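You operate a simulated robot arm through the tools that you are given. There is no shell and no other tool. Be economical: measure what you need, move in short steps, check, and stop when the job is done.

Carry out the task below with a simulated two-armed robot. There is one attempt and no reset: what you move stays moved.

## Task
Pick up the green-cap tube from the fourth shelf from the bottom of the blue shelving with one hand, pass it to the other hand and put it on the middle shelf of the blue shelving.

It is judged by the outcome, as a careful person would: the job done as asked, and still so three seconds after it is handed in. It fails if anything else is knocked over, pushed out of place, dropped, spilled or broken. Lids that push on must go on centred and level and be pressed home; caps that screw on are set level and turned clockwise until they are tight.

## Robot
Two 7-joint arms with two-finger parallel grippers on one trunk, on a base that drives. Base frame: it is fixed to the floor where the robot stands at the start and does not move with it; the origin is under the middle of the robot, x ahead of it, y to its left, z up. Readings come in m, rad, newtons and seconds.
The left shoulder is at the start at [0.05, 0.168, 1.246], the right one opposite. With the tool pointing down near the work surface each hand reaches from about 0.1 to 0.58 m from the robot's upright axis, wherever it stands, measured 20 degrees to its own side. Places, roughly: middle shelf of the blue shelving [0.5, 0.1, 0.9]. Payload 1.57 kg a hand.
The tool frame of a hand sits at the grasp point between the pads (the TCP): z along the fingers, y along the line on which they close. The tips reach 0.03 m beyond it. The gripper opens to 0.08 m. The fingers are 0.017 m wide and 0.012 m thick; the gripper's body (0.04 by 0.082 m) begins 0.08 m behind the TCP.
Orientation is that of the tool frame in the base frame, as [roll, pitch, yaw] about the fixed x, y, z axes, in that order (R = Rz(yaw) Ry(pitch) Rx(roll)). With the fingers straight down and closing along the base's y, the tool's x points along the base's -x, its y along +y and its z along -z.

## Interface
- The arms move only by the tool drive_tool. It takes "left_plan", "right_plan" or both (then of equal length, played together; a hand with none holds still); each is a list of rows, each a list of 7 numbers: the turn, a rotation vector about the tool's x, y, z in rad, then the shift along the tool's x, y, z in m, then the gripper command, from -1 (fully open) to 1 (shut), values between in proportion. In form: [[ax, ay, az, tx, ty, tz, hand], ...]. A call has 1 to 10 rows; each row shifts and turns the commanded pose from where the row before left it, along the tool's axes as they then stand. A row lasts 0.2 s, in which the tool goes at most 0.05 m and 0.15 rad; a call with a longer step from one row to the next is refused whole, and so is a gripper value outside its range. A pose out of reach is approached as far as the arm can. The call stops where the force on the tool passes 40 N (or 10 N more than at its start, if that is more) or the arm is blocked; 0.2 s more then pass. Each finger travels about 0.045 m/s and halts on what it meets, pressing with about 28 N; the grip force reading is that of the motor and also rises with nothing between the fingers. The clock runs only during rows and for 0.2 s after the last one: add rows that do not move to give the fingers time. The reply holds the time, the measured pose of the TCP, the force on the tool along the base axes, the opening and the grip force, in the units named above and with some noise, with the torque about the TCP (base axes, N m) and any sound that the robot's microphone picked up, and new pictures: "pictures" is both (left out), scene, wrist or none (wrist: the cameras of the hands that moved).
- Cameras (640 x 400 px; columns grow to the right, rows downward): "scene" is now at [0.136, -0.0007, 1.4787]; the picture's right is [-0.01, -1.00, 0.00], its down [-0.34, 0.00, -0.94] and it looks along [0.94, -0.01, -0.34] (base axes); focal length 214 px, centre (320, 200). "left" rides on the left gripper at [0.072, 0.007, -0.122] in its tool frame; the picture's right is [-0.09, 1.00, 0.00], its down [-0.84, -0.08, -0.54] and it looks along [-0.54, -0.05, 0.84] (tool axes); focal length 238 px, centre (320, 200). "right" rides on the right gripper at [0.072, -0.007, -0.122] in its tool frame; the picture's right is [0.09, 1.00, 0.00], its down [-0.84, 0.08, -0.54] and it looks along [-0.54, 0.05, 0.84] (tool axes); focal length 238 px, centre (320, 200). There is no depth. A picture from a camera that has moved, and an enlarged one, comes with that camera's place and axes in the base frame and with its lens.
- lift_body(by): slides the trunk up (or, below 0, down) by that many m; the arms and the scene camera ride with it, the base frame stays. It gives what a move gives, with no picture.
- drive_base(legs): drives the robot by 1 to 6 legs, each [ahead, left, turn to the left] in m, m and rad, along the robot's own axes; the way and the turn of a leg run together, so that a leg with both is an arc; at most 1.5 m and 3.142 rad a leg. The arms and the cameras ride along, it lands a little off, and it stops where it bumps. It gives what a move gives, and a new picture of the scene camera.
- turn_head(pan, tilt): turns the head with the scene camera to pan (to the left, within 1.396 rad either way) and tilt (down, from -0.506 to 1.204), counted from straight ahead of the robot. It gives what a move gives, and a new picture of the scene camera.
- close_up(camera, box): a new picture of the part [left, top, right, bottom] of that camera's present view, enlarged. The clock stands still meanwhile.
- sign_off(): hands the job in; it is judged then, once.

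Go step by step. Nothing tells you exact positions but the pictures and the camera data: compare them with the known pose of the tool, close in by small moves and look again before you grip or let go. The budget is 120 turns and 260 pictures, counting those below and the enlarged ones. Unless the task says otherwise, let go and move clear before handing in, and close with one line.

The tools are called after "Call:" by a JSON object that holds its "api" and its "payload". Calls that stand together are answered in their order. drive_tool: Moves the arms, as the interface text tells. Its arguments: {"type":"object","properties":{"left_plan":{"type":"array","items":{"type":"array","items":{"type":"number"}}},"right_plan":{"type":"array","items":{"type":"array","items":{"type":"number"}}},"pictures":{"type":"string","enum":["both","scene","wrist","none"]}},"required":[]} The other tools are called the same way: lift_body (by) slides the trunk up or down; drive_base (legs) drives the base; turn_head (pan, tilt) turns the head that bears the scene camera; close_up (camera, box) takes an enlarged picture of a part of a camera's view; sign_off () hands the job in.

At the start:

```text
time_s: 0.0
left_ee_pos: [0.2789, 0.2086, 1.0006]
left_tool_rot: [3.141, -0.001, -3.141]
left_ft_force: [0.5, 0.7, -0.1]
left_ft_torque: [-0.04, -0.01, -0.01]
left_width: 0.0801
left_grasp_force: 0.1
right_ee_pos: [0.2804, -0.0513, 1.4649]
right_tool_rot: [3.138, 0.003, 3.14]
right_ft_force: [-0.7, -0.8, 0.5]
right_ft_torque: [-0.01, 0.01, -0.01]
right_width: 0.08
right_grasp_force: 0.1
trunk travel left (down, up): [-0.414, 0.029]
robot x, y, heading: [-0.0007, 0.0008, 0.003]
head pan, tilt: [-0.014, 0.347]
```

scene: 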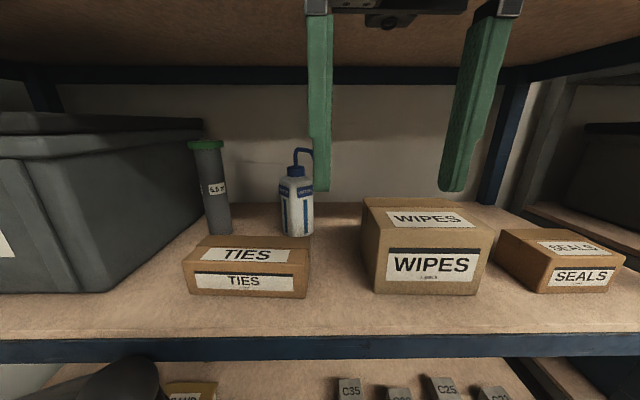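
right: 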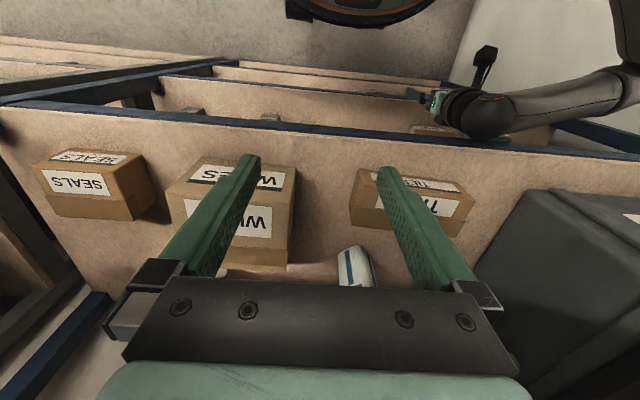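
left: 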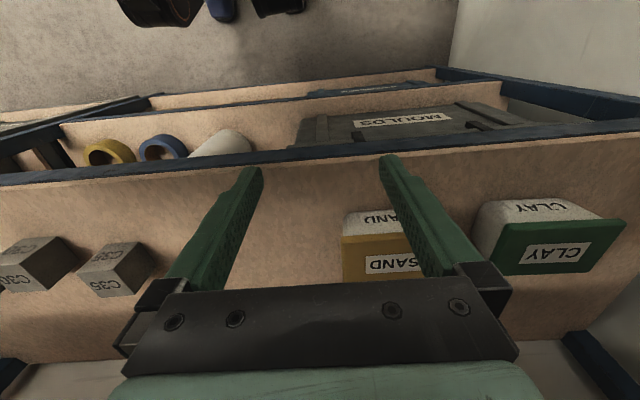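

The tube stands on the visible shelf (4th, top about z 1.26) near [0.55, 0.21], between the grey bin and the bottle and behind the TIES box. I'll look closer before moving.

Call:
{"api": "close_up", "payload": {"camera": "scene", "box": [140, 120, 340, 310]}}

Call:
{"api": "turn_head", "payload": {"pan": 0.0, "tilt": 0.0}}

```text
2.11 times, centred on (240, 215) of scene
camera zoom: at [0.136, -0.0007, 1.4787], right [-0.01, -1.0, 0.0], down [-0.34, 0.0, -0.94], along [0.94, -0.01, -0.34], focal length 452 px, centre (488, 168)
```

zoom: 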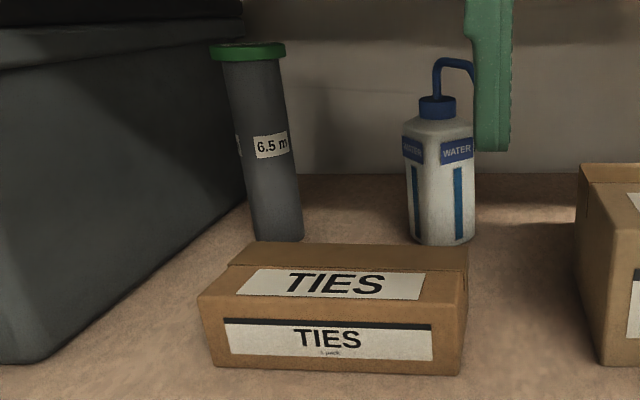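

```text
time_s: 0.8
left_ee_pos: [0.2766, 0.2077, 1.0]
left_tool_rot: [3.141, 0.0, -3.141]
left_ft_force: [-0.5, 0.5, 0.4]
left_ft_torque: [0.04, 0.0, 0.0]
left_width: 0.0798
left_grasp_force: 0.0
right_ee_pos: [0.2801, -0.0498, 1.4637]
right_tool_rot: [3.138, 0.005, 3.138]
right_ft_force: [-0.2, -0.4, 0.3]
right_ft_torque: [0.01, 0.03, 0.0]
right_width: 0.08
right_grasp_force: 0.1
trunk travel left (down, up): [-0.414, 0.029]
robot x, y, heading: [-0.0007, 0.0023, 0.003]
head pan, tilt: [0.0, 0.0]
camera scene: at [0.1329, 0.0005, 1.5107], right [0.0, -1.0, 0.0], down [0.0, 0.0, -1.0], along [1.0, 0.0, 0.0], focal length 214 px, centre (320, 200)
```

scene: 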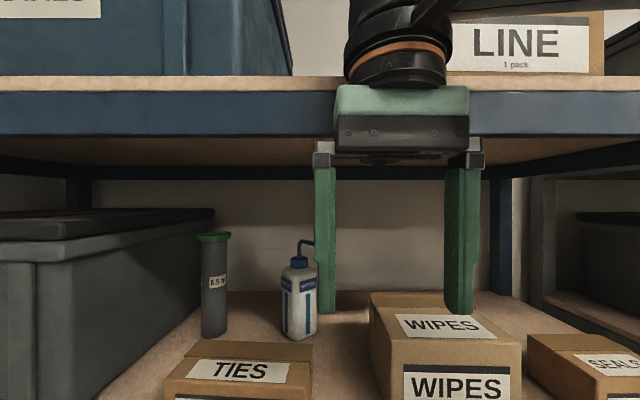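

The level view gives: shelf 4 top ≈1.25, tube centre ≈[0.565, 0.211], radius ≈0.026, top ≈1.445. I'll back the base off a little, then pitch the right hand forward.

Call:
{"api": "drive_base", "payload": {"legs": [[-0.12, 0, 0]]}}

```text
time_s: 2.1
left_ee_pos: [0.1597, 0.2095, 0.9997]
left_tool_rot: [3.141, 0.001, -3.139]
left_ft_force: [-0.3, -0.5, -0.3]
left_ft_torque: [0.02, -0.03, -0.04]
left_width: 0.0799
left_grasp_force: 0.0
right_ee_pos: [0.1595, -0.0506, 1.4651]
right_tool_rot: [3.137, 0.002, 3.14]
right_ft_force: [-1.0, -0.1, 0.4]
right_ft_torque: [-0.01, -0.01, 0.01]
right_width: 0.08
right_grasp_force: 0.1
trunk travel left (down, up): [-0.414, 0.029]
robot x, y, heading: [-0.1174, 0.0017, -0.0]
head pan, tilt: [0.0, 0.0]
camera scene: at [0.0133, 0.0005, 1.5108], right [0.0, -1.0, 0.0], down [0.0, 0.0, -1.0], along [1.0, 0.0, 0.0], focal length 214 px, centre (320, 200)
```

scene: 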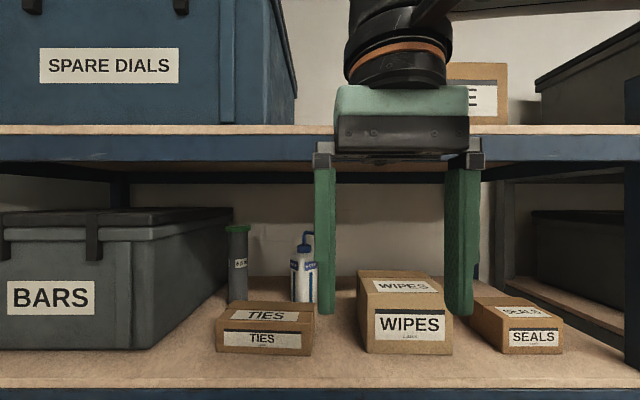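

Call:
{"api": "close_up", "payload": {"camera": "scene", "box": [190, 200, 330, 370]}}

Call:
{"api": "drive_tool", "payload": {"right_plan": [[0, -0.14, 0, 0, 0, 0, -0.7], [0, -0.14, 0, 0, 0, 0, -0.7], [0, -0.14, 0, 0, 0, 0, -0.7], [0, -0.14, 0, 0, 0, 0, -0.7], [0, -0.14, 0, 0, 0, 0, -0.7], [0, -0.14, 0, 0, 0, 0, -0.7]], "pictures": "scene"}}

```text
2.35 times, centred on (260, 285) of scene
camera zoom: at [0.0133, 0.0005, 1.5108], right [0.0, -1.0, 0.0], down [0.0, 0.0, -1.0], along [1.0, 0.0, 0.0], focal length 505 px, centre (461, 0)
```

zoom: 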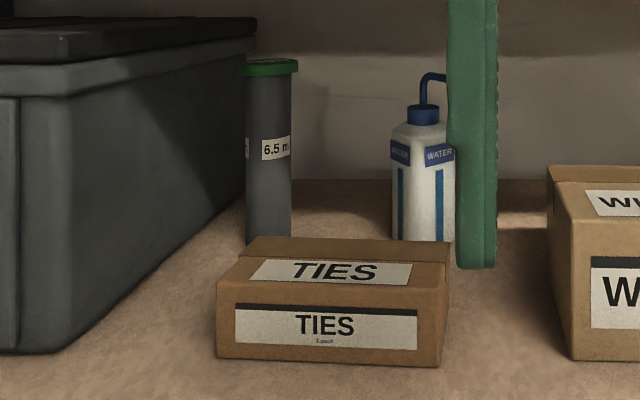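

```text
time_s: 3.3
left_ee_pos: [0.1605, 0.2085, 1.0006]
left_tool_rot: [-3.14, 0.0, -3.14]
left_ft_force: [0.4, 0.6, 0.0]
left_ft_torque: [0.03, 0.02, -0.01]
left_width: 0.0797
left_grasp_force: 0.1
right_ee_pos: [0.1688, -0.0541, 1.4672]
right_tool_rot: [3.117, 0.697, 3.11]
right_ft_force: [4.6, 1.7, 1.1]
right_ft_torque: [-0.08, 0.36, -0.33]
right_width: 0.068
right_grasp_force: 0.0
trunk travel left (down, up): [-0.414, 0.029]
robot x, y, heading: [-0.1213, -0.0001, 0.002]
head pan, tilt: [0.0, 0.0]
stopped in row 6 (right hand): the force on the tool passed its limit at 61 N (the readings are from after the stop); the commanded pose is now the measured one
camera scene: at [0.0144, -0.0002, 1.5106], right [-0.01, -1.0, 0.0], down [0.0, 0.0, -1.0], along [1.0, -0.01, 0.0], focal length 214 px, centre (320, 200)
```

scene: 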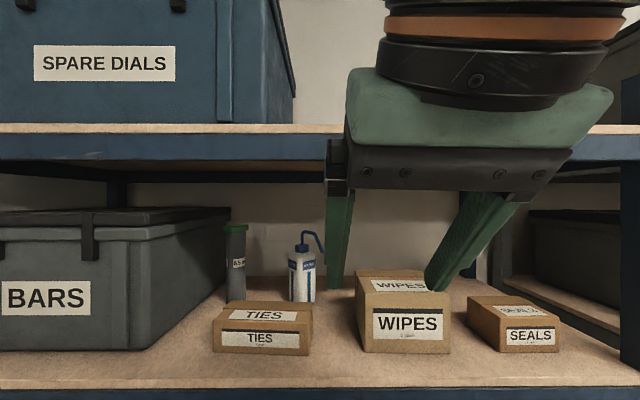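

The wrist touched something behind it, most likely my own head. I'll move the hand forward, away from it, before pitching further.

Call:
{"api": "drive_tool", "payload": {"right_plan": [[0, 0, 0, -0.0307, -0.01, 0.0257, -0.7], [0, 0, 0, -0.0307, -0.01, 0.0257, -0.7], [0, 0, 0, -0.0307, -0.01, 0.0257, -0.7]], "pictures": "scene"}}

```text
time_s: 4.1
left_ee_pos: [0.16, 0.2085, 0.9989]
left_tool_rot: [3.141, -0.001, -3.141]
left_ft_force: [0.3, 0.3, 0.4]
left_ft_torque: [0.02, 0.04, -0.03]
left_width: 0.0799
left_grasp_force: 0.0
right_ee_pos: [0.2874, -0.0864, 1.4633]
right_tool_rot: [3.116, 0.697, 3.11]
right_ft_force: [0.3, 0.2, 0.1]
right_ft_torque: [-0.02, 0.03, 0.01]
right_width: 0.0681
right_grasp_force: 0.0
trunk travel left (down, up): [-0.414, 0.029]
robot x, y, heading: [-0.1184, 0.0027, -0.0]
head pan, tilt: [0.0, 0.0]
camera scene: at [0.0156, 0.0002, 1.5106], right [0.0, -1.0, 0.0], down [0.0, 0.0, -1.0], along [1.0, 0.0, 0.0], focal length 214 px, centre (320, 200)
```

scene: 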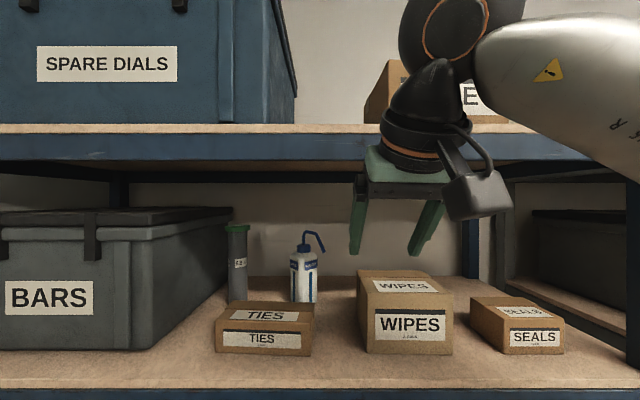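

Next I bring the right hand across in front of the tube, lower and pitched to about 40° below horizontal, with a slight left yaw.

Call:
{"api": "drive_tool", "payload": {"right_plan": [[0, 0, 0, 0.0065, 0.04, 0.0077, -0.7], [0, 0, 0, 0.0065, 0.04, 0.0077, -0.7], [0, 0, 0, 0.0065, 0.04, 0.0077, -0.7], [0, 0, 0, 0.0065, 0.04, 0.0077, -0.7], [0, 0, 0, 0.0065, 0.04, 0.0077, -0.7], [0, 0, 0, 0.0065, 0.04, 0.0077, -0.7], [0, -0.14, 0, 0, 0, 0, -0.7], [-0.09, -0.03, -0.08, 0, 0, 0, -0.7], [-0.09, 0, -0.08, 0, 0, 0, -0.7]]}}

```text
time_s: 6.1
left_ee_pos: [0.1594, 0.208, 1.0001]
left_tool_rot: [-3.141, 0.0, 3.14]
left_ft_force: [0.0, 0.2, -0.3]
left_ft_torque: [0.02, -0.01, 0.01]
left_width: 0.0801
left_grasp_force: 0.0
right_ee_pos: [0.2914, 0.1535, 1.4098]
right_tool_rot: [3.119, 0.873, -2.931]
right_ft_force: [-0.3, 0.5, -0.2]
right_ft_torque: [0.01, -0.02, -0.03]
right_width: 0.0679
right_grasp_force: 0.0
trunk travel left (down, up): [-0.414, 0.029]
robot x, y, heading: [-0.116, -0.0016, -0.005]
head pan, tilt: [0.0, 0.0]
camera scene: at [0.0144, -0.0001, 1.5107], right [0.0, -1.0, 0.0], down [0.0, 0.0, -1.0], along [1.0, 0.0, 0.0], focal length 214 px, centre (320, 200)
camera right: at [0.1573, 0.1165, 1.434], right [-0.28, 0.96, -0.06], down [0.1, 0.09, 0.99], along [0.95, 0.27, -0.13], focal length 238 px, centre (320, 200)
```

scene: 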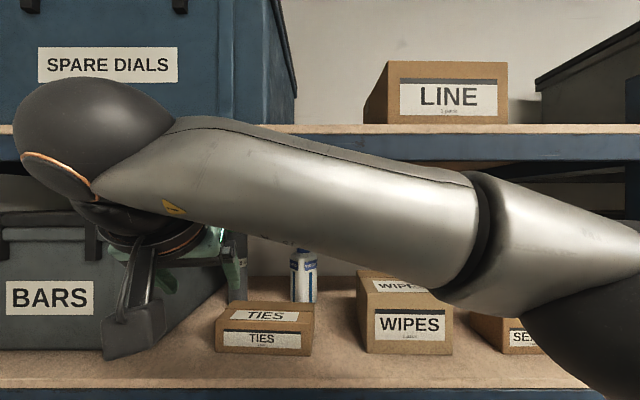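
right: 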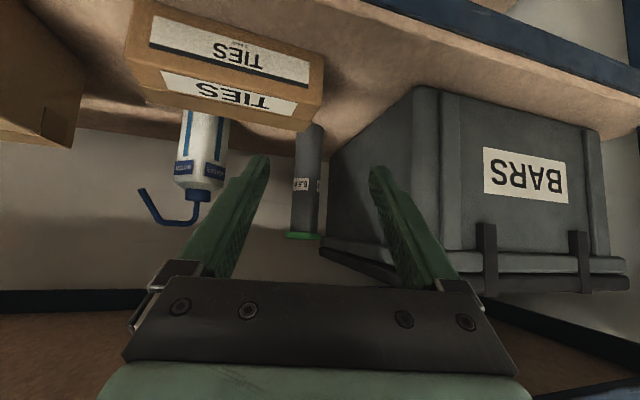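

Wrist and scene views together put the tube near [0.525, 0.195]. I'll move in partway and re-measure with the wrist camera.

Call:
{"api": "drive_tool", "payload": {"right_plan": [[0, 0, 0, -0.01, -0.0019, 0.0275, -0.7], [0, 0, 0, -0.01, -0.0019, 0.0275, -0.7], [0, 0, 0, -0.01, -0.0019, 0.0275, -0.7], [0, 0, 0, -0.01, -0.0019, 0.0275, -0.7]]}}

```text
time_s: 7.1
left_ee_pos: [0.1599, 0.2085, 1.0006]
left_tool_rot: [-3.141, 0.0, 3.141]
left_ft_force: [1.0, -0.1, -0.1]
left_ft_torque: [0.05, -0.01, -0.03]
left_width: 0.08
left_grasp_force: 0.0
right_ee_pos: [0.4009, 0.1722, 1.3685]
right_tool_rot: [3.12, 0.872, -2.931]
right_ft_force: [0.2, 0.4, -0.6]
right_ft_torque: [0.01, -0.03, 0.0]
right_width: 0.0684
right_grasp_force: 0.1
trunk travel left (down, up): [-0.414, 0.029]
robot x, y, heading: [-0.1221, 0.0016, 0.003]
head pan, tilt: [0.0, 0.0]
camera scene: at [0.0148, 0.0008, 1.5107], right [0.0, -1.0, 0.0], down [0.0, 0.0, -1.0], along [1.0, 0.0, 0.0], focal length 214 px, centre (320, 200)
camera right: at [0.2679, 0.1349, 1.3931], right [-0.28, 0.96, -0.06], down [0.1, 0.09, 0.99], along [0.95, 0.27, -0.13], focal length 238 px, centre (320, 200)
```

scene: 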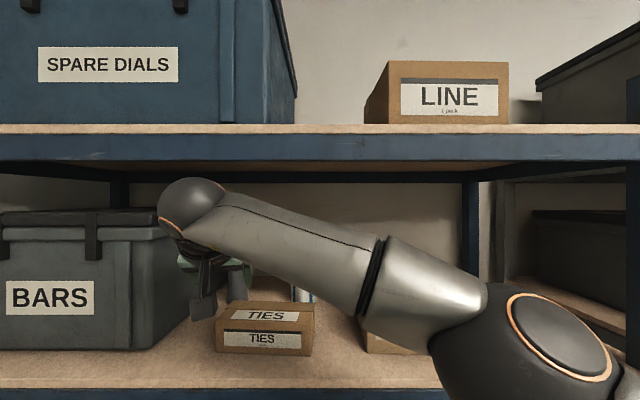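
right: 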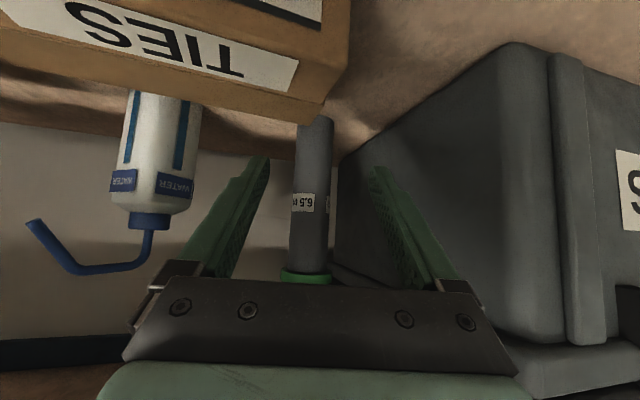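

Refined: tube ≈[0.552, 0.206], cap joint z≈1.44, shelf ≈1.26. I'll move in to just short of enclosing the tube and check.

Call:
{"api": "drive_tool", "payload": {"right_plan": [[0, 0, 0, -0.0145, 0.0003, 0.0237, -0.7], [0, 0, 0, -0.0145, 0.0003, 0.0237, -0.7], [0, 0, 0, -0.0145, 0.0003, 0.0237, -0.7], [0, 0, 0, -0.0145, 0.0003, 0.0237, -0.7]]}}

```text
time_s: 8.1
left_ee_pos: [0.1602, 0.208, 0.9989]
left_tool_rot: [3.141, -0.001, -3.141]
left_ft_force: [0.2, -0.2, 0.7]
left_ft_torque: [0.01, 0.02, 0.02]
left_width: 0.0802
left_grasp_force: 0.0
right_ee_pos: [0.4421, 0.1621, 1.3762]
right_tool_rot: [3.114, 0.875, -2.944]
right_ft_force: [0.1, -0.2, 0.1]
right_ft_torque: [-0.01, 0.03, -0.01]
right_width: 0.0677
right_grasp_force: 0.1
right hand out of reach, approached as far as the arm can: row 1, 2, 3, 4
trunk travel left (down, up): [-0.414, 0.029]
robot x, y, heading: [-0.1176, 0.001, -0.002]
head pan, tilt: [0.0, 0.0]
camera scene: at [0.0143, 0.0002, 1.5107], right [0.0, -1.0, 0.0], down [0.0, 0.0, -1.0], along [1.0, 0.0, 0.0], focal length 214 px, centre (320, 200)
camera right: at [0.3078, 0.1247, 1.3993], right [-0.28, 0.96, -0.05], down [0.11, 0.08, 0.99], along [0.96, 0.27, -0.12], focal length 238 px, centre (320, 200)
```

scene: 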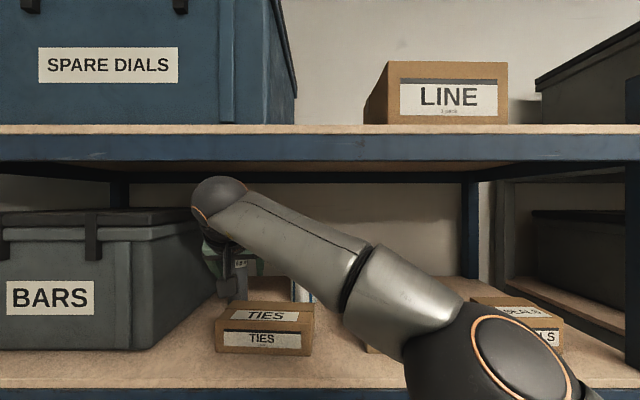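
right: 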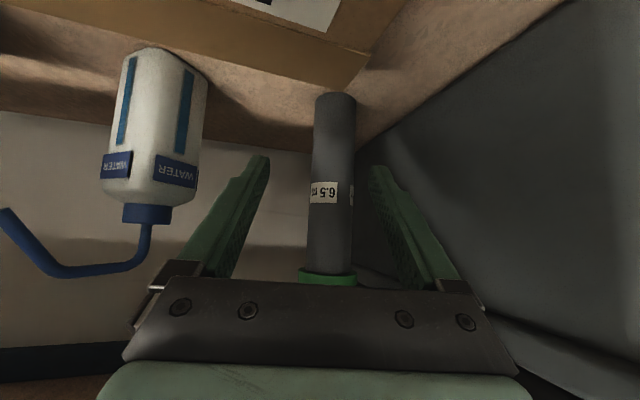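

The arm is near full stretch. I'll retract a little to the right, bring the base forward-left, then continue.

Call:
{"api": "drive_tool", "payload": {"right_plan": [[0, 0, 0, 0.0128, -0.02, -0.0153, -0.7], [0, 0, 0, 0.0128, -0.02, -0.0153, -0.7], [0, 0, 0, 0.0128, -0.02, -0.0153, -0.7], [0, 0, 0, 0.0128, -0.02, -0.0153, -0.7]], "pictures": "none"}}

```text
time_s: 9.1
left_ee_pos: [0.1593, 0.2079, 1.0001]
left_tool_rot: [3.141, 0.001, 3.141]
left_ft_force: [-0.6, 0.7, -0.5]
left_ft_torque: [0.0, 0.02, 0.02]
left_width: 0.08
left_grasp_force: 0.0
right_ee_pos: [0.3788, 0.0692, 1.3734]
right_tool_rot: [3.12, 0.873, -2.93]
right_ft_force: [-0.3, -0.6, -0.6]
right_ft_torque: [0.0, -0.03, 0.0]
right_width: 0.0682
right_grasp_force: 0.0
trunk travel left (down, up): [-0.414, 0.029]
robot x, y, heading: [-0.1185, -0.0018, -0.003]
head pan, tilt: [0.0, 0.0]
```

Call:
{"api": "drive_base", "payload": {"legs": [[0, 0.1, 0], [0.06, 0, 0]]}}

Call:
{"api": "close_up", "payload": {"camera": "right", "box": [120, 50, 520, 300]}}

```text
time_s: 11.2
left_ee_pos: [0.219, 0.3115, 0.9996]
left_tool_rot: [3.141, -0.001, -3.14]
left_ft_force: [0.5, 0.0, -0.8]
left_ft_torque: [0.01, 0.04, -0.01]
left_width: 0.08
left_grasp_force: 0.2
right_ee_pos: [0.4388, 0.1736, 1.3727]
right_tool_rot: [3.122, 0.872, -2.933]
right_ft_force: [0.8, -0.2, 0.3]
right_ft_torque: [-0.01, 0.01, -0.01]
right_width: 0.068
right_grasp_force: 0.1
trunk travel left (down, up): [-0.414, 0.029]
robot x, y, heading: [-0.0592, 0.1081, 0.005]
head pan, tilt: [0.0, 0.0]
camera scene: at [0.0752, 0.1029, 1.5106], right [0.0, -1.0, 0.0], down [0.0, 0.0, -1.0], along [1.0, 0.0, 0.0], focal length 214 px, centre (320, 200)
```

scene: 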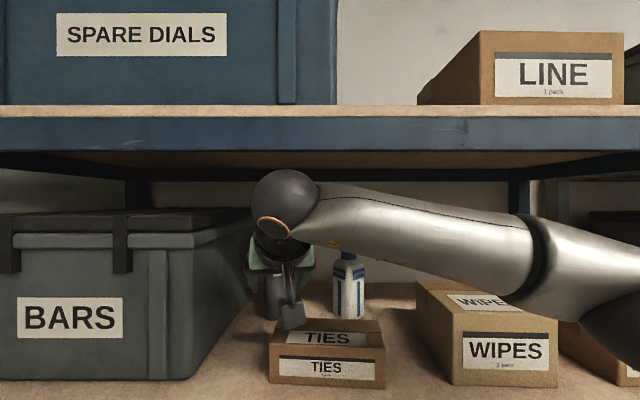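

```text
1.60 times, centred on (320, 175) of right
camera zoom: at [0.3054, 0.1349, 1.3979], right [-0.28, 0.96, -0.06], down [0.11, 0.09, 0.99], along [0.95, 0.27, -0.13], focal length 381 px, centre (320, 240)
```

zoom: 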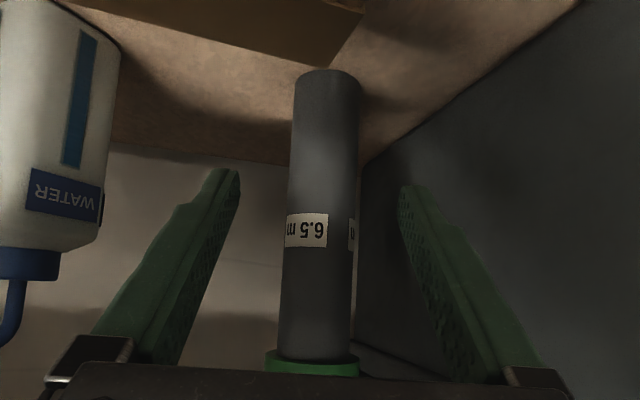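

Tube confirmed at ≈[0.553, 0.206]. Closing in to surround it at z≈1.345.

Call:
{"api": "drive_tool", "payload": {"right_plan": [[0, 0, 0, -0.0136, 0.0016, 0.027, -0.7], [0, 0, 0, -0.0136, 0.0016, 0.027, -0.7], [0, 0, 0, -0.0136, 0.0016, 0.027, -0.7]]}}

```text
time_s: 12.0
left_ee_pos: [0.2196, 0.311, 0.9994]
left_tool_rot: [3.141, 0.002, -3.139]
left_ft_force: [0.7, 0.5, 0.6]
left_ft_torque: [-0.03, 0.01, 0.03]
left_width: 0.0801
left_grasp_force: 0.0
right_ee_pos: [0.5219, 0.1984, 1.3519]
right_tool_rot: [3.122, 0.874, -2.931]
right_ft_force: [0.1, 0.5, -0.3]
right_ft_torque: [0.02, 0.0, -0.02]
right_width: 0.0681
right_grasp_force: 0.1
trunk travel left (down, up): [-0.414, 0.029]
robot x, y, heading: [-0.0601, 0.1025, -0.004]
head pan, tilt: [0.0, 0.0]
camera scene: at [0.0746, 0.1033, 1.5107], right [0.0, -1.0, 0.0], down [0.0, 0.0, -1.0], along [1.0, 0.0, 0.0], focal length 214 px, centre (320, 200)
camera right: at [0.389, 0.16, 1.3763], right [-0.28, 0.96, -0.06], down [0.1, 0.09, 0.99], along [0.95, 0.27, -0.13], focal length 238 px, centre (320, 200)
```

scene: 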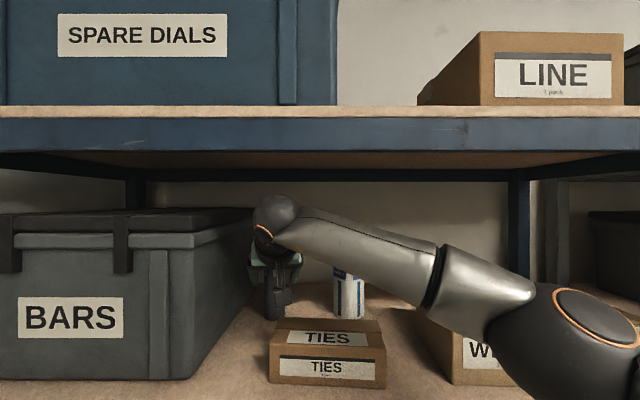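
right: 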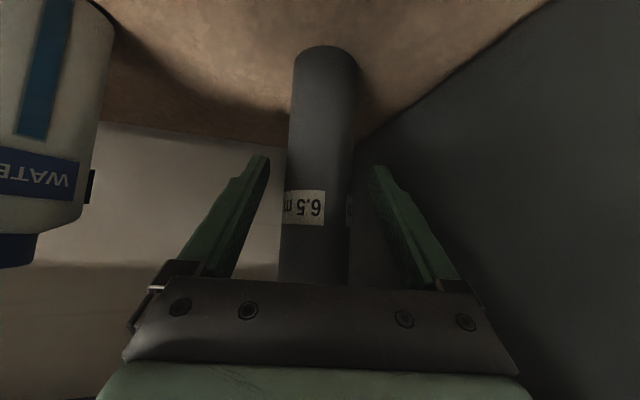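

Call:
{"api": "drive_tool", "payload": {"right_plan": [[0, 0, 0, -0.0136, 0.0012, 0.027, -0.7]], "pictures": "wrist"}}

```text
time_s: 12.4
left_ee_pos: [0.219, 0.3121, 0.999]
left_tool_rot: [-3.141, -0.001, 3.142]
left_ft_force: [0.3, -0.1, 0.5]
left_ft_torque: [0.03, -0.02, -0.02]
left_width: 0.0799
left_grasp_force: 0.0
right_ee_pos: [0.5514, 0.207, 1.3435]
right_tool_rot: [3.122, 0.872, -2.928]
right_ft_force: [0.9, 0.1, 0.1]
right_ft_torque: [-0.03, 0.0, 0.0]
right_width: 0.0679
right_grasp_force: 0.0
trunk travel left (down, up): [-0.414, 0.029]
robot x, y, heading: [-0.0595, 0.1047, -0.004]
head pan, tilt: [0.0, 0.0]
camera right: at [0.4179, 0.1694, 1.3689], right [-0.28, 0.96, -0.06], down [0.11, 0.09, 0.99], along [0.95, 0.27, -0.13], focal length 238 px, centre (320, 200)
```

right: 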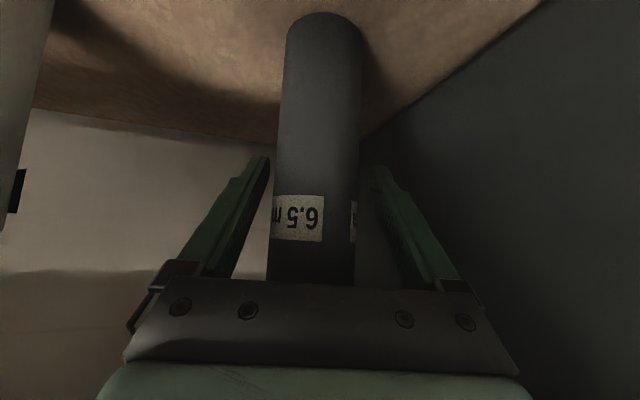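

The tube is between the pads at TCP depth, slightly off-centre by about 1–2 mm. Closing gently.

Call:
{"api": "drive_tool", "payload": {"right_plan": [[0, 0, 0, 0, -0.0012, 0, -0.5], [0, 0, 0, 0, 0, 0, -0.2], [0, 0, 0, 0, 0, 0, 0.3], [0, 0, 0, 0, 0, 0, 0.8], [0, 0, 0, 0, 0, 0, 0.8]], "pictures": "wrist"}}

```text
time_s: 13.6
left_ee_pos: [0.2192, 0.3101, 0.9997]
left_tool_rot: [-3.141, 0.0, -3.141]
left_ft_force: [0.1, 0.0, 0.7]
left_ft_torque: [0.0, -0.02, -0.02]
left_width: 0.0801
left_grasp_force: 0.1
right_ee_pos: [0.5518, 0.2037, 1.3457]
right_tool_rot: [3.12, 0.874, -2.932]
right_ft_force: [-0.5, -1.6, -0.4]
right_ft_torque: [-0.11, -0.04, 0.03]
right_width: 0.0443
right_grasp_force: 28.1
trunk travel left (down, up): [-0.414, 0.029]
robot x, y, heading: [-0.0589, 0.1002, 0.001]
head pan, tilt: [0.0, 0.0]
camera right: at [0.4177, 0.1663, 1.3696], right [-0.28, 0.96, -0.06], down [0.11, 0.09, 0.99], along [0.95, 0.27, -0.13], focal length 238 px, centre (320, 200)
```

right: 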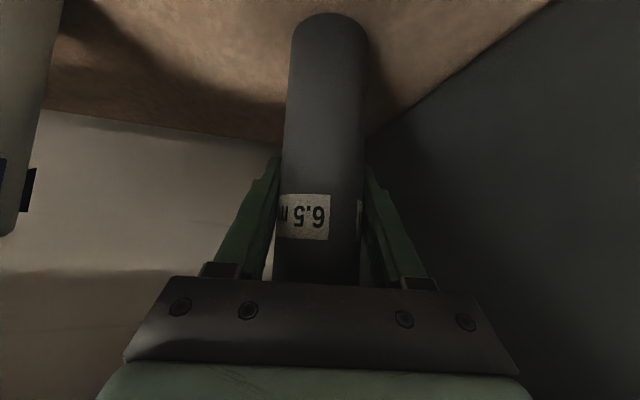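

Gripped (0.044 m wide). Lift about 2.5 cm (keeping the wrist below the shelf above), shift 2 cm left clear of the TIES box, then check.

Call:
{"api": "drive_tool", "payload": {"right_plan": [[0, 0, 0, -0.0092, 0, -0.0077, 0.8], [0, 0, 0, -0.0092, 0, -0.0077, 0.8], [0, 0, 0, -0.0014, 0.01, 0.0018, 0.8], [0, 0, 0, -0.0014, 0.01, 0.0018, 0.8]]}}

```text
time_s: 14.6
left_ee_pos: [0.2191, 0.3114, 0.9998]
left_tool_rot: [3.141, 0.0, -3.139]
left_ft_force: [-0.1, 0.0, 0.7]
left_ft_torque: [0.0, 0.0, 0.02]
left_width: 0.0801
left_grasp_force: 0.1
right_ee_pos: [0.5516, 0.2263, 1.3704]
right_tool_rot: [3.12, 0.872, -2.929]
right_ft_force: [-0.6, 0.2, -2.6]
right_ft_torque: [0.01, -0.04, -0.01]
right_width: 0.0434
right_grasp_force: 28.2
trunk travel left (down, up): [-0.414, 0.029]
robot x, y, heading: [-0.061, 0.1016, -0.001]
head pan, tilt: [0.0, 0.0]
camera scene: at [0.0742, 0.1033, 1.5107], right [0.0, -1.0, 0.0], down [0.0, 0.0, -1.0], along [1.0, 0.0, 0.0], focal length 214 px, centre (320, 200)
camera right: at [0.4172, 0.1873, 1.3944], right [-0.28, 0.96, -0.06], down [0.11, 0.09, 0.99], along [0.95, 0.27, -0.13], focal length 238 px, centre (320, 200)
```

scene: 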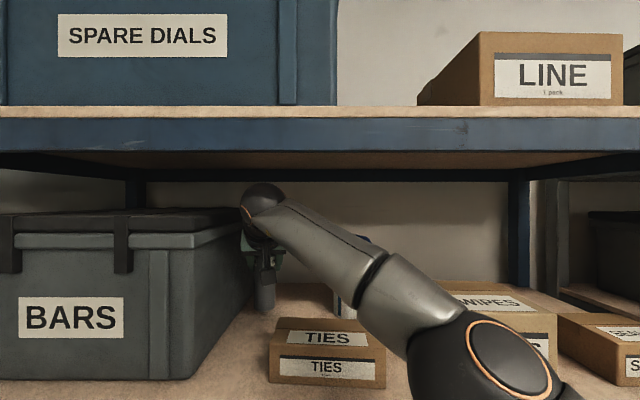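
right: 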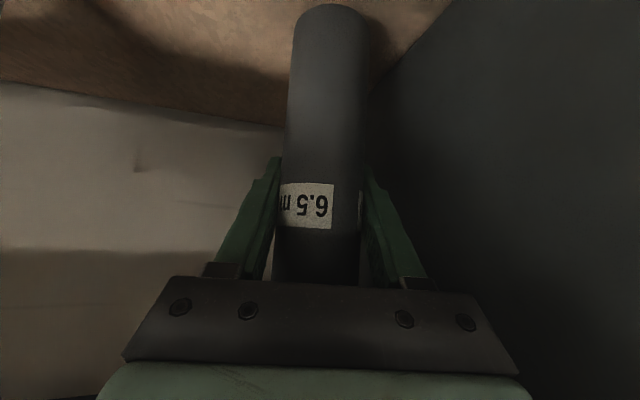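

Held firmly and lifted clear. Now back straight out with the base.

Call:
{"api": "drive_base", "payload": {"legs": [[-0.2, 0, 0], [-0.25, 0, 0]]}}

```text
time_s: 17.7
left_ee_pos: [-0.2338, 0.3123, 0.999]
left_tool_rot: [3.141, -0.001, 3.14]
left_ft_force: [0.1, 0.4, 0.0]
left_ft_torque: [0.01, -0.03, 0.0]
left_width: 0.0801
left_grasp_force: 0.1
right_ee_pos: [0.0984, 0.2235, 1.3711]
right_tool_rot: [3.122, 0.872, -2.937]
right_ft_force: [-0.4, -0.6, -2.9]
right_ft_torque: [0.01, -0.09, 0.01]
right_width: 0.0435
right_grasp_force: 27.9
trunk travel left (down, up): [-0.414, 0.029]
robot x, y, heading: [-0.5098, 0.1012, -0.006]
head pan, tilt: [0.0, 0.0]
camera scene: at [-0.3794, 0.1033, 1.5108], right [0.0, -1.0, 0.0], down [0.0, 0.0, -1.0], along [1.0, 0.0, 0.0], focal length 214 px, centre (320, 200)
```

scene: 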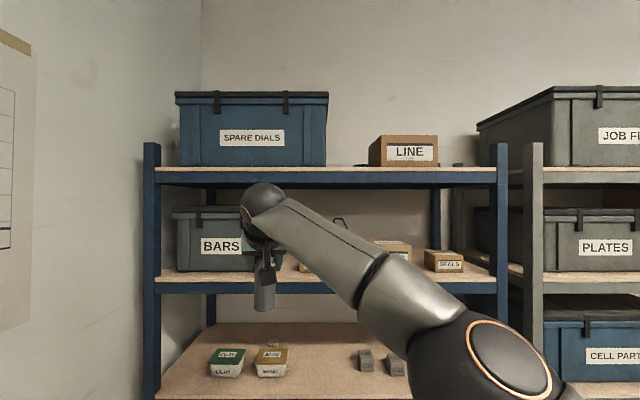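

Out clear. Next I'll bring the tube in front of the robot at about z 1.30, then yaw the right hand so it points to the left for the handover.

Call:
{"api": "drive_tool", "payload": {"right_plan": [[0, 0, 0, 0.0294, -0.0163, -0.0199, 0.8], [0, 0, 0, 0.0294, -0.0163, -0.0199, 0.8], [0, 0, 0, 0.0294, -0.0163, -0.0199, 0.8], [0, 0, 0, 0.0294, -0.0163, -0.0199, 0.8], [0, 0, 0, 0.0294, -0.0163, -0.0199, 0.8], [0, 0, 0, 0.0294, -0.0163, -0.0199, 0.8], [0, 0, 0, 0.0294, -0.0163, -0.0199, 0.8]], "pictures": "scene"}}

Call:
{"api": "turn_head", "payload": {"pan": 0.0, "tilt": 0.6}}

```text
time_s: 19.3
left_ee_pos: [-0.2329, 0.3105, 1.0008]
left_tool_rot: [-3.141, 0.0, 3.139]
left_ft_force: [0.7, -0.4, -0.3]
left_ft_torque: [0.02, 0.04, 0.03]
left_width: 0.0799
left_grasp_force: 0.0
right_ee_pos: [-0.1117, 0.0585, 1.3011]
right_tool_rot: [3.119, 0.871, -2.937]
right_ft_force: [0.0, -1.3, -2.9]
right_ft_torque: [0.02, -0.09, 0.02]
right_width: 0.0436
right_grasp_force: 27.6
trunk travel left (down, up): [-0.414, 0.029]
robot x, y, heading: [-0.5144, 0.1022, -0.002]
head pan, tilt: [0.0, 0.0]
camera scene: at [-0.3792, 0.1024, 1.5108], right [0.0, -1.0, 0.0], down [0.0, 0.0, -1.0], along [1.0, 0.0, 0.0], focal length 214 px, centre (320, 200)
```

scene: 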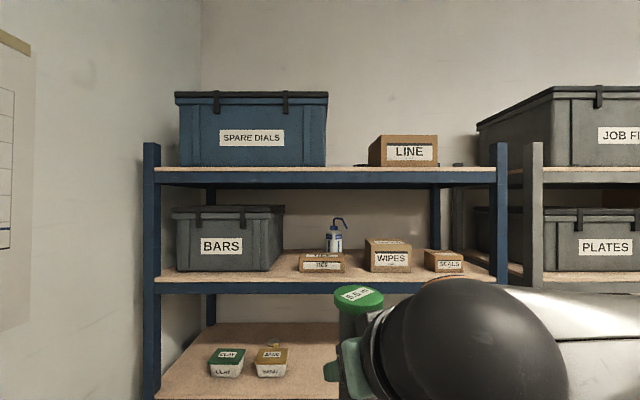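

```text
time_s: 20.3
left_ee_pos: [-0.2326, 0.3111, 1.0]
left_tool_rot: [-3.141, 0.0, 3.14]
left_ft_force: [0.4, -0.5, 0.5]
left_ft_torque: [0.01, 0.02, -0.03]
left_width: 0.0801
left_grasp_force: 0.1
right_ee_pos: [-0.1094, 0.0597, 1.2999]
right_tool_rot: [3.121, 0.874, -2.936]
right_ft_force: [0.4, 0.0, -4.0]
right_ft_torque: [0.02, -0.02, 0.02]
right_width: 0.0438
right_grasp_force: 27.8
trunk travel left (down, up): [-0.414, 0.029]
robot x, y, heading: [-0.5126, 0.1052, 0.002]
head pan, tilt: [0.0, 0.6]
camera scene: at [-0.3804, 0.1032, 1.4555], right [0.0, -1.0, 0.0], down [-0.56, 0.0, -0.83], along [0.83, 0.0, -0.56], focal length 214 px, centre (320, 200)
```

scene: 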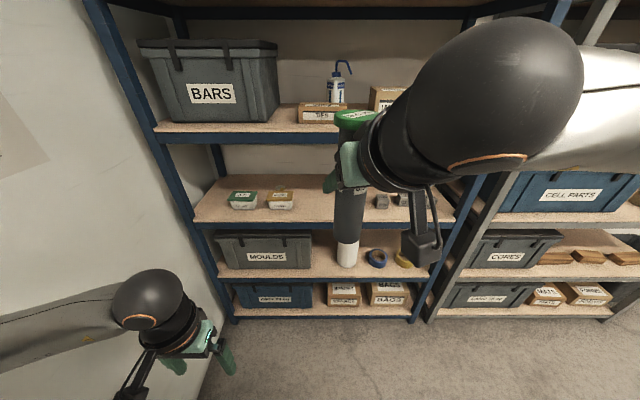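

The rack has five shelves; CLAY/SAND is the middle one. Now yaw the right hand to point leftward.

Call:
{"api": "drive_tool", "payload": {"right_plan": [[-0.1, 0.002, -0.084, 0, 0, 0, 0.8], [-0.1, 0.002, -0.084, 0, 0, 0, 0.8], [-0.1, 0.002, -0.084, 0, 0, 0, 0.8], [-0.1, 0.002, -0.084, 0, 0, 0, 0.8], [-0.1, 0.002, -0.084, 0, 0, 0, 0.8], [-0.1, 0.002, -0.084, 0, 0, 0, 0.8], [-0.1, 0.002, -0.084, 0, 0, 0, 0.8], [-0.1, 0.002, -0.084, 0, 0, 0, 0.8]], "left_plan": [[0, -0.14, 0, 0, 0.01, -0.02, -1], [0, -0.14, 0, 0, 0.01, -0.02, -1], [0, -0.14, 0, 0, 0.01, -0.02, -1], [0, -0.14, 0, 0, 0.01, -0.02, -1], [0, -0.14, 0, 0, 0.01, -0.02, -1], [0, -0.14, 0, 0, 0.01, -0.02, -1], [0, -0.14, 0, 0, 0, 0, -1], [0, -0.14, 0, 0, 0, 0, -1]], "pictures": "scene"}}

```text
time_s: 22.1
left_ee_pos: [-0.0655, 0.3916, 1.1133]
left_tool_rot: [-3.138, 1.119, 3.141]
left_ft_force: [-0.2, 0.6, 0.4]
left_ft_torque: [-0.03, 0.01, -0.01]
left_width: 0.0798
left_grasp_force: 0.0
left hand out of reach, approached as far as the arm can: row 1, 2, 3, 4, 5, 6, 7, 8
right_ee_pos: [-0.1097, 0.0599, 1.3003]
right_tool_rot: [3.119, 0.871, -1.951]
right_ft_force: [0.2, -0.5, -3.7]
right_ft_torque: [0.09, 0.03, -0.01]
right_width: 0.0434
right_grasp_force: 27.7
right hand out of reach, approached as far as the arm can: row 8
trunk travel left (down, up): [-0.414, 0.029]
robot x, y, heading: [-0.5133, 0.1038, -0.007]
head pan, tilt: [0.0, 0.6]
camera scene: at [-0.3808, 0.1034, 1.4555], right [0.0, -1.0, 0.0], down [-0.56, 0.0, -0.83], along [0.83, 0.0, -0.56], focal length 214 px, centre (320, 200)
```

scene: 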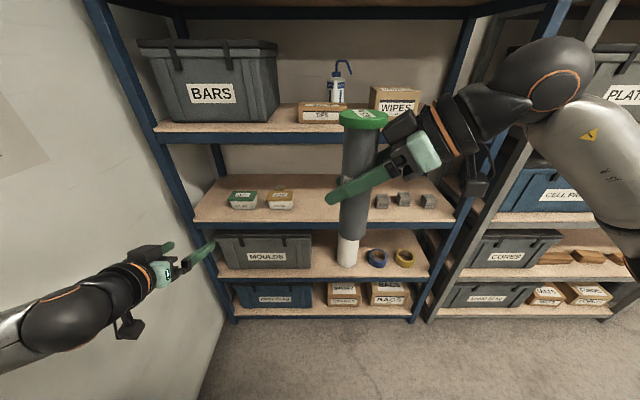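

Both hands oriented well. I'll move the tube 8 cm further forward, and raise, level and begin yawing the left hand toward it.

Call:
{"api": "drive_tool", "payload": {"right_plan": [[0, 0, 0, -0.0048, -0.0186, 0.0057, 0.8], [0, 0, 0, -0.0048, -0.0186, 0.0057, 0.8], [0, 0, 0, -0.0048, -0.0186, 0.0057, 0.8], [0, 0, 0, -0.0048, -0.0186, 0.0057, 0.8], [0, 0, 0, 0, 0, 0, 0.8], [0, 0, 0, 0, 0, 0, 0.8], [0, 0, 0, 0, 0, 0, 0.8], [0, 0, 0, 0, 0, 0, 0.8], [0, 0, 0, 0, 0, 0, 0.8], [0, 0, 0, 0, 0, 0, 0.8]], "left_plan": [[0, -0.15, 0, -0.036, 0, -0.017, -1], [0, -0.15, 0, -0.038, 0, -0.012, -1], [0, -0.14, 0, -0.04, 0, 0, -1], [0, 0, 0, -0.043, 0, 0, -1], [0, 0, 0, -0.043, 0, 0, -1], [0, 0, 0, -0.043, 0, 0, -1], [0.14, 0, 0, 0, 0, 0, -1], [0.14, 0, 0, 0, 0, 0, -1], [0.14, 0, 0, 0, 0, 0, -1], [0.14, 0, 0, 0, 0, 0, -1]], "pictures": "scene"}}

```text
time_s: 24.3
left_ee_pos: [-0.0157, 0.3807, 1.3124]
left_tool_rot: [-2.652, 1.387, 3.108]
left_ft_force: [0.2, -0.9, -0.5]
left_ft_torque: [-0.06, 0.01, 0.03]
left_width: 0.0799
left_grasp_force: 0.1
left hand out of reach, approached as far as the arm can: row 1, 2, 10
right_ee_pos: [-0.0991, 0.0606, 1.301]
right_tool_rot: [3.119, 0.873, -1.956]
right_ft_force: [-0.2, 0.0, -3.2]
right_ft_torque: [0.0, -0.02, 0.01]
right_width: 0.0436
right_grasp_force: 27.9
right hand out of reach, approached as far as the arm can: row 1, 2, 3, 4
trunk travel left (down, up): [-0.414, 0.029]
robot x, y, heading: [-0.5118, 0.1068, -0.004]
head pan, tilt: [0.0, 0.6]
camera scene: at [-0.3803, 0.1029, 1.4555], right [0.0, -1.0, 0.0], down [-0.57, 0.0, -0.82], along [0.82, 0.0, -0.57], focal length 214 px, centre (320, 200)
```

scene: 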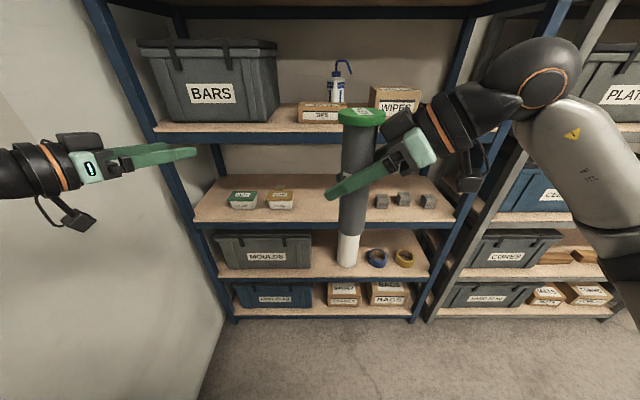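

The right hand is at its limit there, so the tube stays at [-0.10, 0.06]. I'll bring the left hand over to a standoff beside the tube and turn it further toward it.

Call:
{"api": "drive_tool", "payload": {"left_plan": [[0, 0, 0, -0.0071, -0.0466, -0.0024, -0.6], [0, 0, 0, -0.0071, -0.0466, -0.0024, -0.6], [0, 0, 0, -0.0071, -0.0466, -0.0024, -0.6], [0, 0, 0, -0.0071, -0.0466, -0.0024, -0.6], [0.128, 0.011, 0.021, -0.0071, -0.0466, -0.0024, -0.6], [0.128, 0.011, 0.021, 0, 0, 0, -0.6], [0.128, 0.011, 0.021, 0, 0, 0, -0.6], [0.128, 0.011, 0.021, 0, 0, 0, -0.6], [0.128, 0.011, 0.021, 0, 0, 0, -0.6], [0.128, 0.011, 0.021, 0, 0, 0, -0.6]]}}

```text
time_s: 26.5
left_ee_pos: [-0.1368, 0.1785, 1.363]
left_tool_rot: [-2.744, 1.386, 2.264]
left_ft_force: [0.3, -0.1, -1.1]
left_ft_torque: [-0.01, -0.03, -0.02]
left_width: 0.0638
left_grasp_force: 0.1
left hand out of reach, approached as far as the arm can: row 10
right_ee_pos: [-0.0979, 0.0591, 1.2992]
right_tool_rot: [3.115, 0.871, -1.96]
right_ft_force: [-0.4, -0.8, -3.2]
right_ft_torque: [0.09, 0.01, 0.02]
right_width: 0.0437
right_grasp_force: 27.8
trunk travel left (down, up): [-0.414, 0.029]
robot x, y, heading: [-0.5094, 0.1015, -0.006]
head pan, tilt: [0.0, 0.6]
camera scene: at [-0.3789, 0.1014, 1.4553], right [0.0, -1.0, 0.0], down [-0.57, 0.0, -0.82], along [0.82, 0.0, -0.57], focal length 214 px, centre (320, 200)
camera left: at [-0.1736, 0.3064, 1.3134], right [0.96, 0.28, 0.02], down [-0.13, 0.37, 0.92], along [0.25, -0.89, 0.39], focal length 238 px, centre (320, 200)
```

scene: 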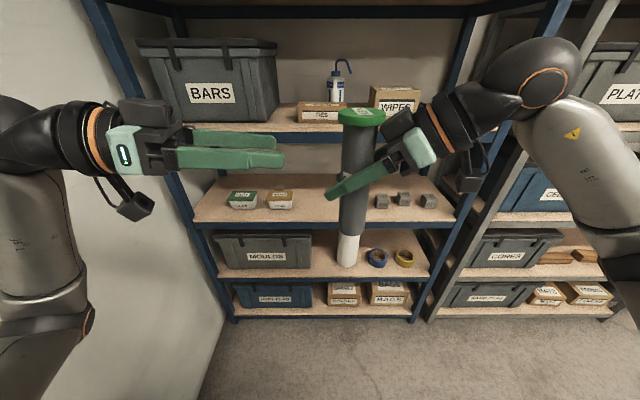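
left: 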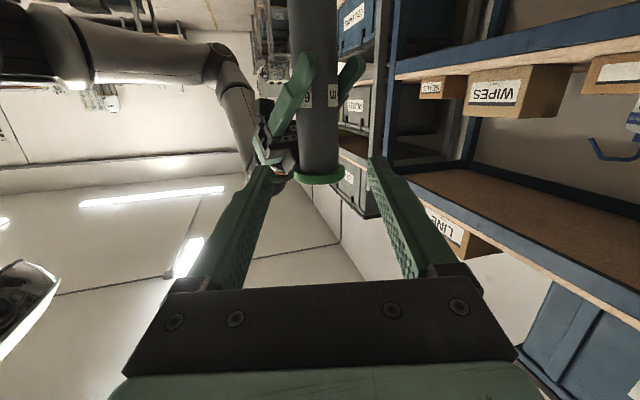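

Good: the left hand faces the tube, well aligned. I'll advance part way and check clearance to the right hand.

Call:
{"api": "drive_tool", "payload": {"left_plan": [[0, 0, 0, -0.0047, 0.0003, 0.0235, -0.6], [0, 0, 0, -0.0047, 0.0003, 0.0235, -0.6], [0, 0, 0, -0.0047, 0.0003, 0.0235, -0.6]]}}

Call:
{"api": "close_up", "payload": {"camera": "scene", "box": [220, 80, 460, 230]}}

```text
time_s: 27.3
left_ee_pos: [-0.1167, 0.1118, 1.3649]
left_tool_rot: [-2.647, 1.388, 2.332]
left_ft_force: [-0.4, -0.1, 0.1]
left_ft_torque: [-0.04, -0.02, -0.03]
left_width: 0.064
left_grasp_force: 0.1
right_ee_pos: [-0.0995, 0.061, 1.3005]
right_tool_rot: [3.116, 0.874, -1.957]
right_ft_force: [0.3, 0.3, -3.6]
right_ft_torque: [0.02, -0.01, -0.01]
right_width: 0.0435
right_grasp_force: 28.1
trunk travel left (down, up): [-0.414, 0.029]
robot x, y, heading: [-0.511, 0.1013, -0.004]
head pan, tilt: [0.0, 0.6]
camera scene: at [-0.3801, 0.1025, 1.4554], right [0.0, -1.0, 0.0], down [-0.57, 0.0, -0.82], along [0.82, 0.0, -0.57], focal length 214 px, centre (320, 200)
camera left: at [-0.1513, 0.2395, 1.3139], right [0.97, 0.26, 0.0], down [-0.11, 0.39, 0.92], along [0.23, -0.89, 0.4], focal length 238 px, centre (320, 200)
```

scene: 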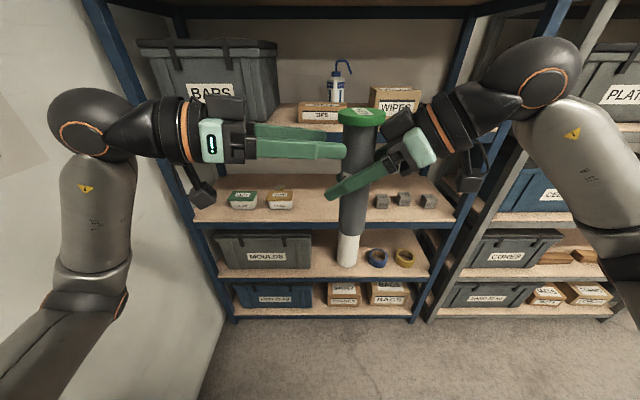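
left: 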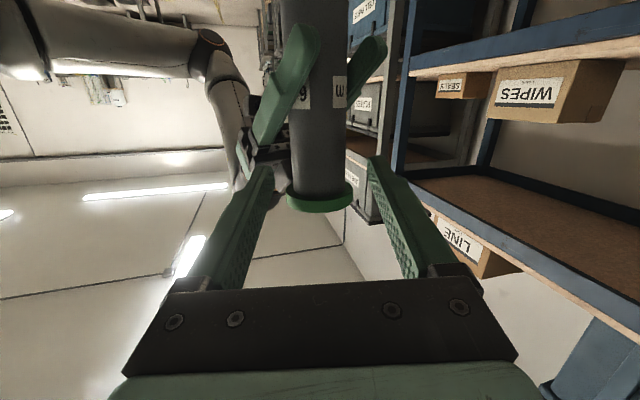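

```text
2.67 times, centred on (340, 155) of scene
camera zoom: at [-0.3801, 0.1025, 1.4554], right [0.0, -1.0, 0.0], down [-0.57, 0.0, -0.82], along [0.82, 0.0, -0.57], focal length 572 px, centre (267, 320)
```

zoom: 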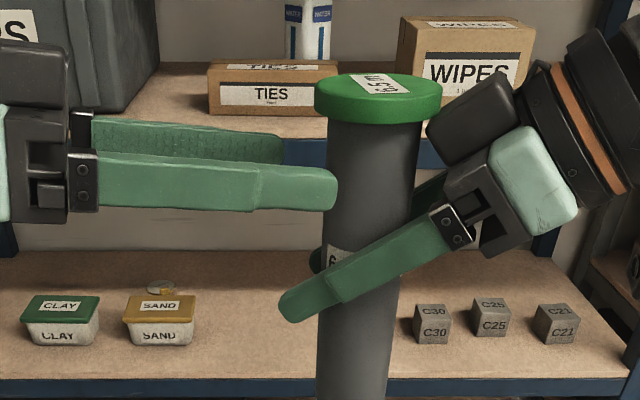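

Clearances look fine if I stop about 14 mm short of full depth. Advancing the last 4 cm.

Call:
{"api": "drive_tool", "payload": {"left_plan": [[0, 0, 0, -0.0035, 0, 0.0195, -0.6], [0, 0, 0, -0.0035, 0, 0.0185, -0.6]]}}

Call:
{"api": "close_up", "payload": {"camera": "scene", "box": [220, 80, 460, 230]}}

```text
time_s: 27.9
left_ee_pos: [-0.1067, 0.0745, 1.3661]
left_tool_rot: [-2.648, 1.387, 2.334]
left_ft_force: [-0.2, 1.0, 0.3]
left_ft_torque: [0.04, -0.02, 0.0]
left_width: 0.0643
left_grasp_force: 0.1
right_ee_pos: [-0.0996, 0.06, 1.3006]
right_tool_rot: [3.119, 0.87, -1.955]
right_ft_force: [0.1, 0.2, -3.5]
right_ft_torque: [0.02, -0.01, -0.01]
right_width: 0.0438
right_grasp_force: 28.1
trunk travel left (down, up): [-0.414, 0.029]
robot x, y, heading: [-0.5117, 0.1019, -0.007]
head pan, tilt: [0.0, 0.6]
camera scene: at [-0.3804, 0.1031, 1.4555], right [0.0, -1.0, 0.0], down [-0.57, 0.0, -0.82], along [0.82, 0.0, -0.57], focal length 214 px, centre (320, 200)
camera left: at [-0.1407, 0.2022, 1.3156], right [0.97, 0.26, 0.0], down [-0.11, 0.39, 0.92], along [0.23, -0.89, 0.4], focal length 238 px, centre (320, 200)
```

scene: 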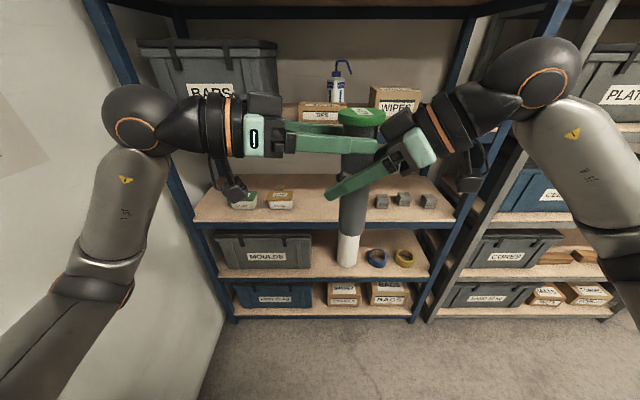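
left: 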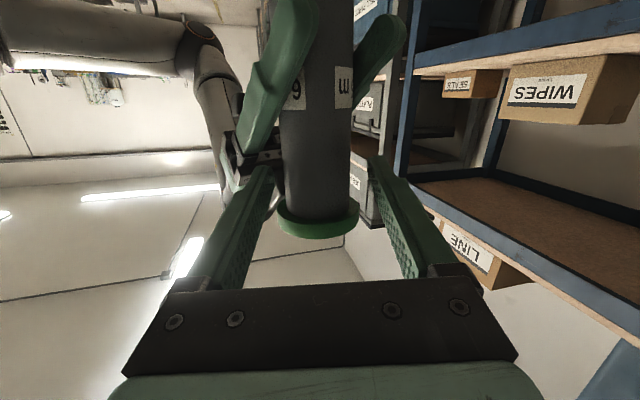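

```text
2.67 times, centred on (340, 155) of scene
camera zoom: at [-0.3804, 0.1031, 1.4555], right [0.0, -1.0, 0.0], down [-0.57, 0.0, -0.82], along [0.82, 0.0, -0.57], focal length 572 px, centre (267, 320)
```

zoom: 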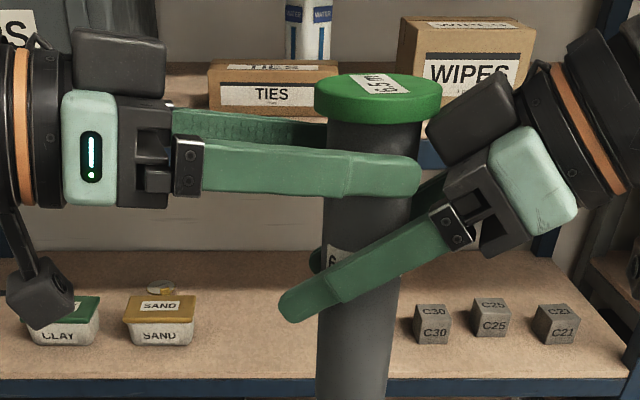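

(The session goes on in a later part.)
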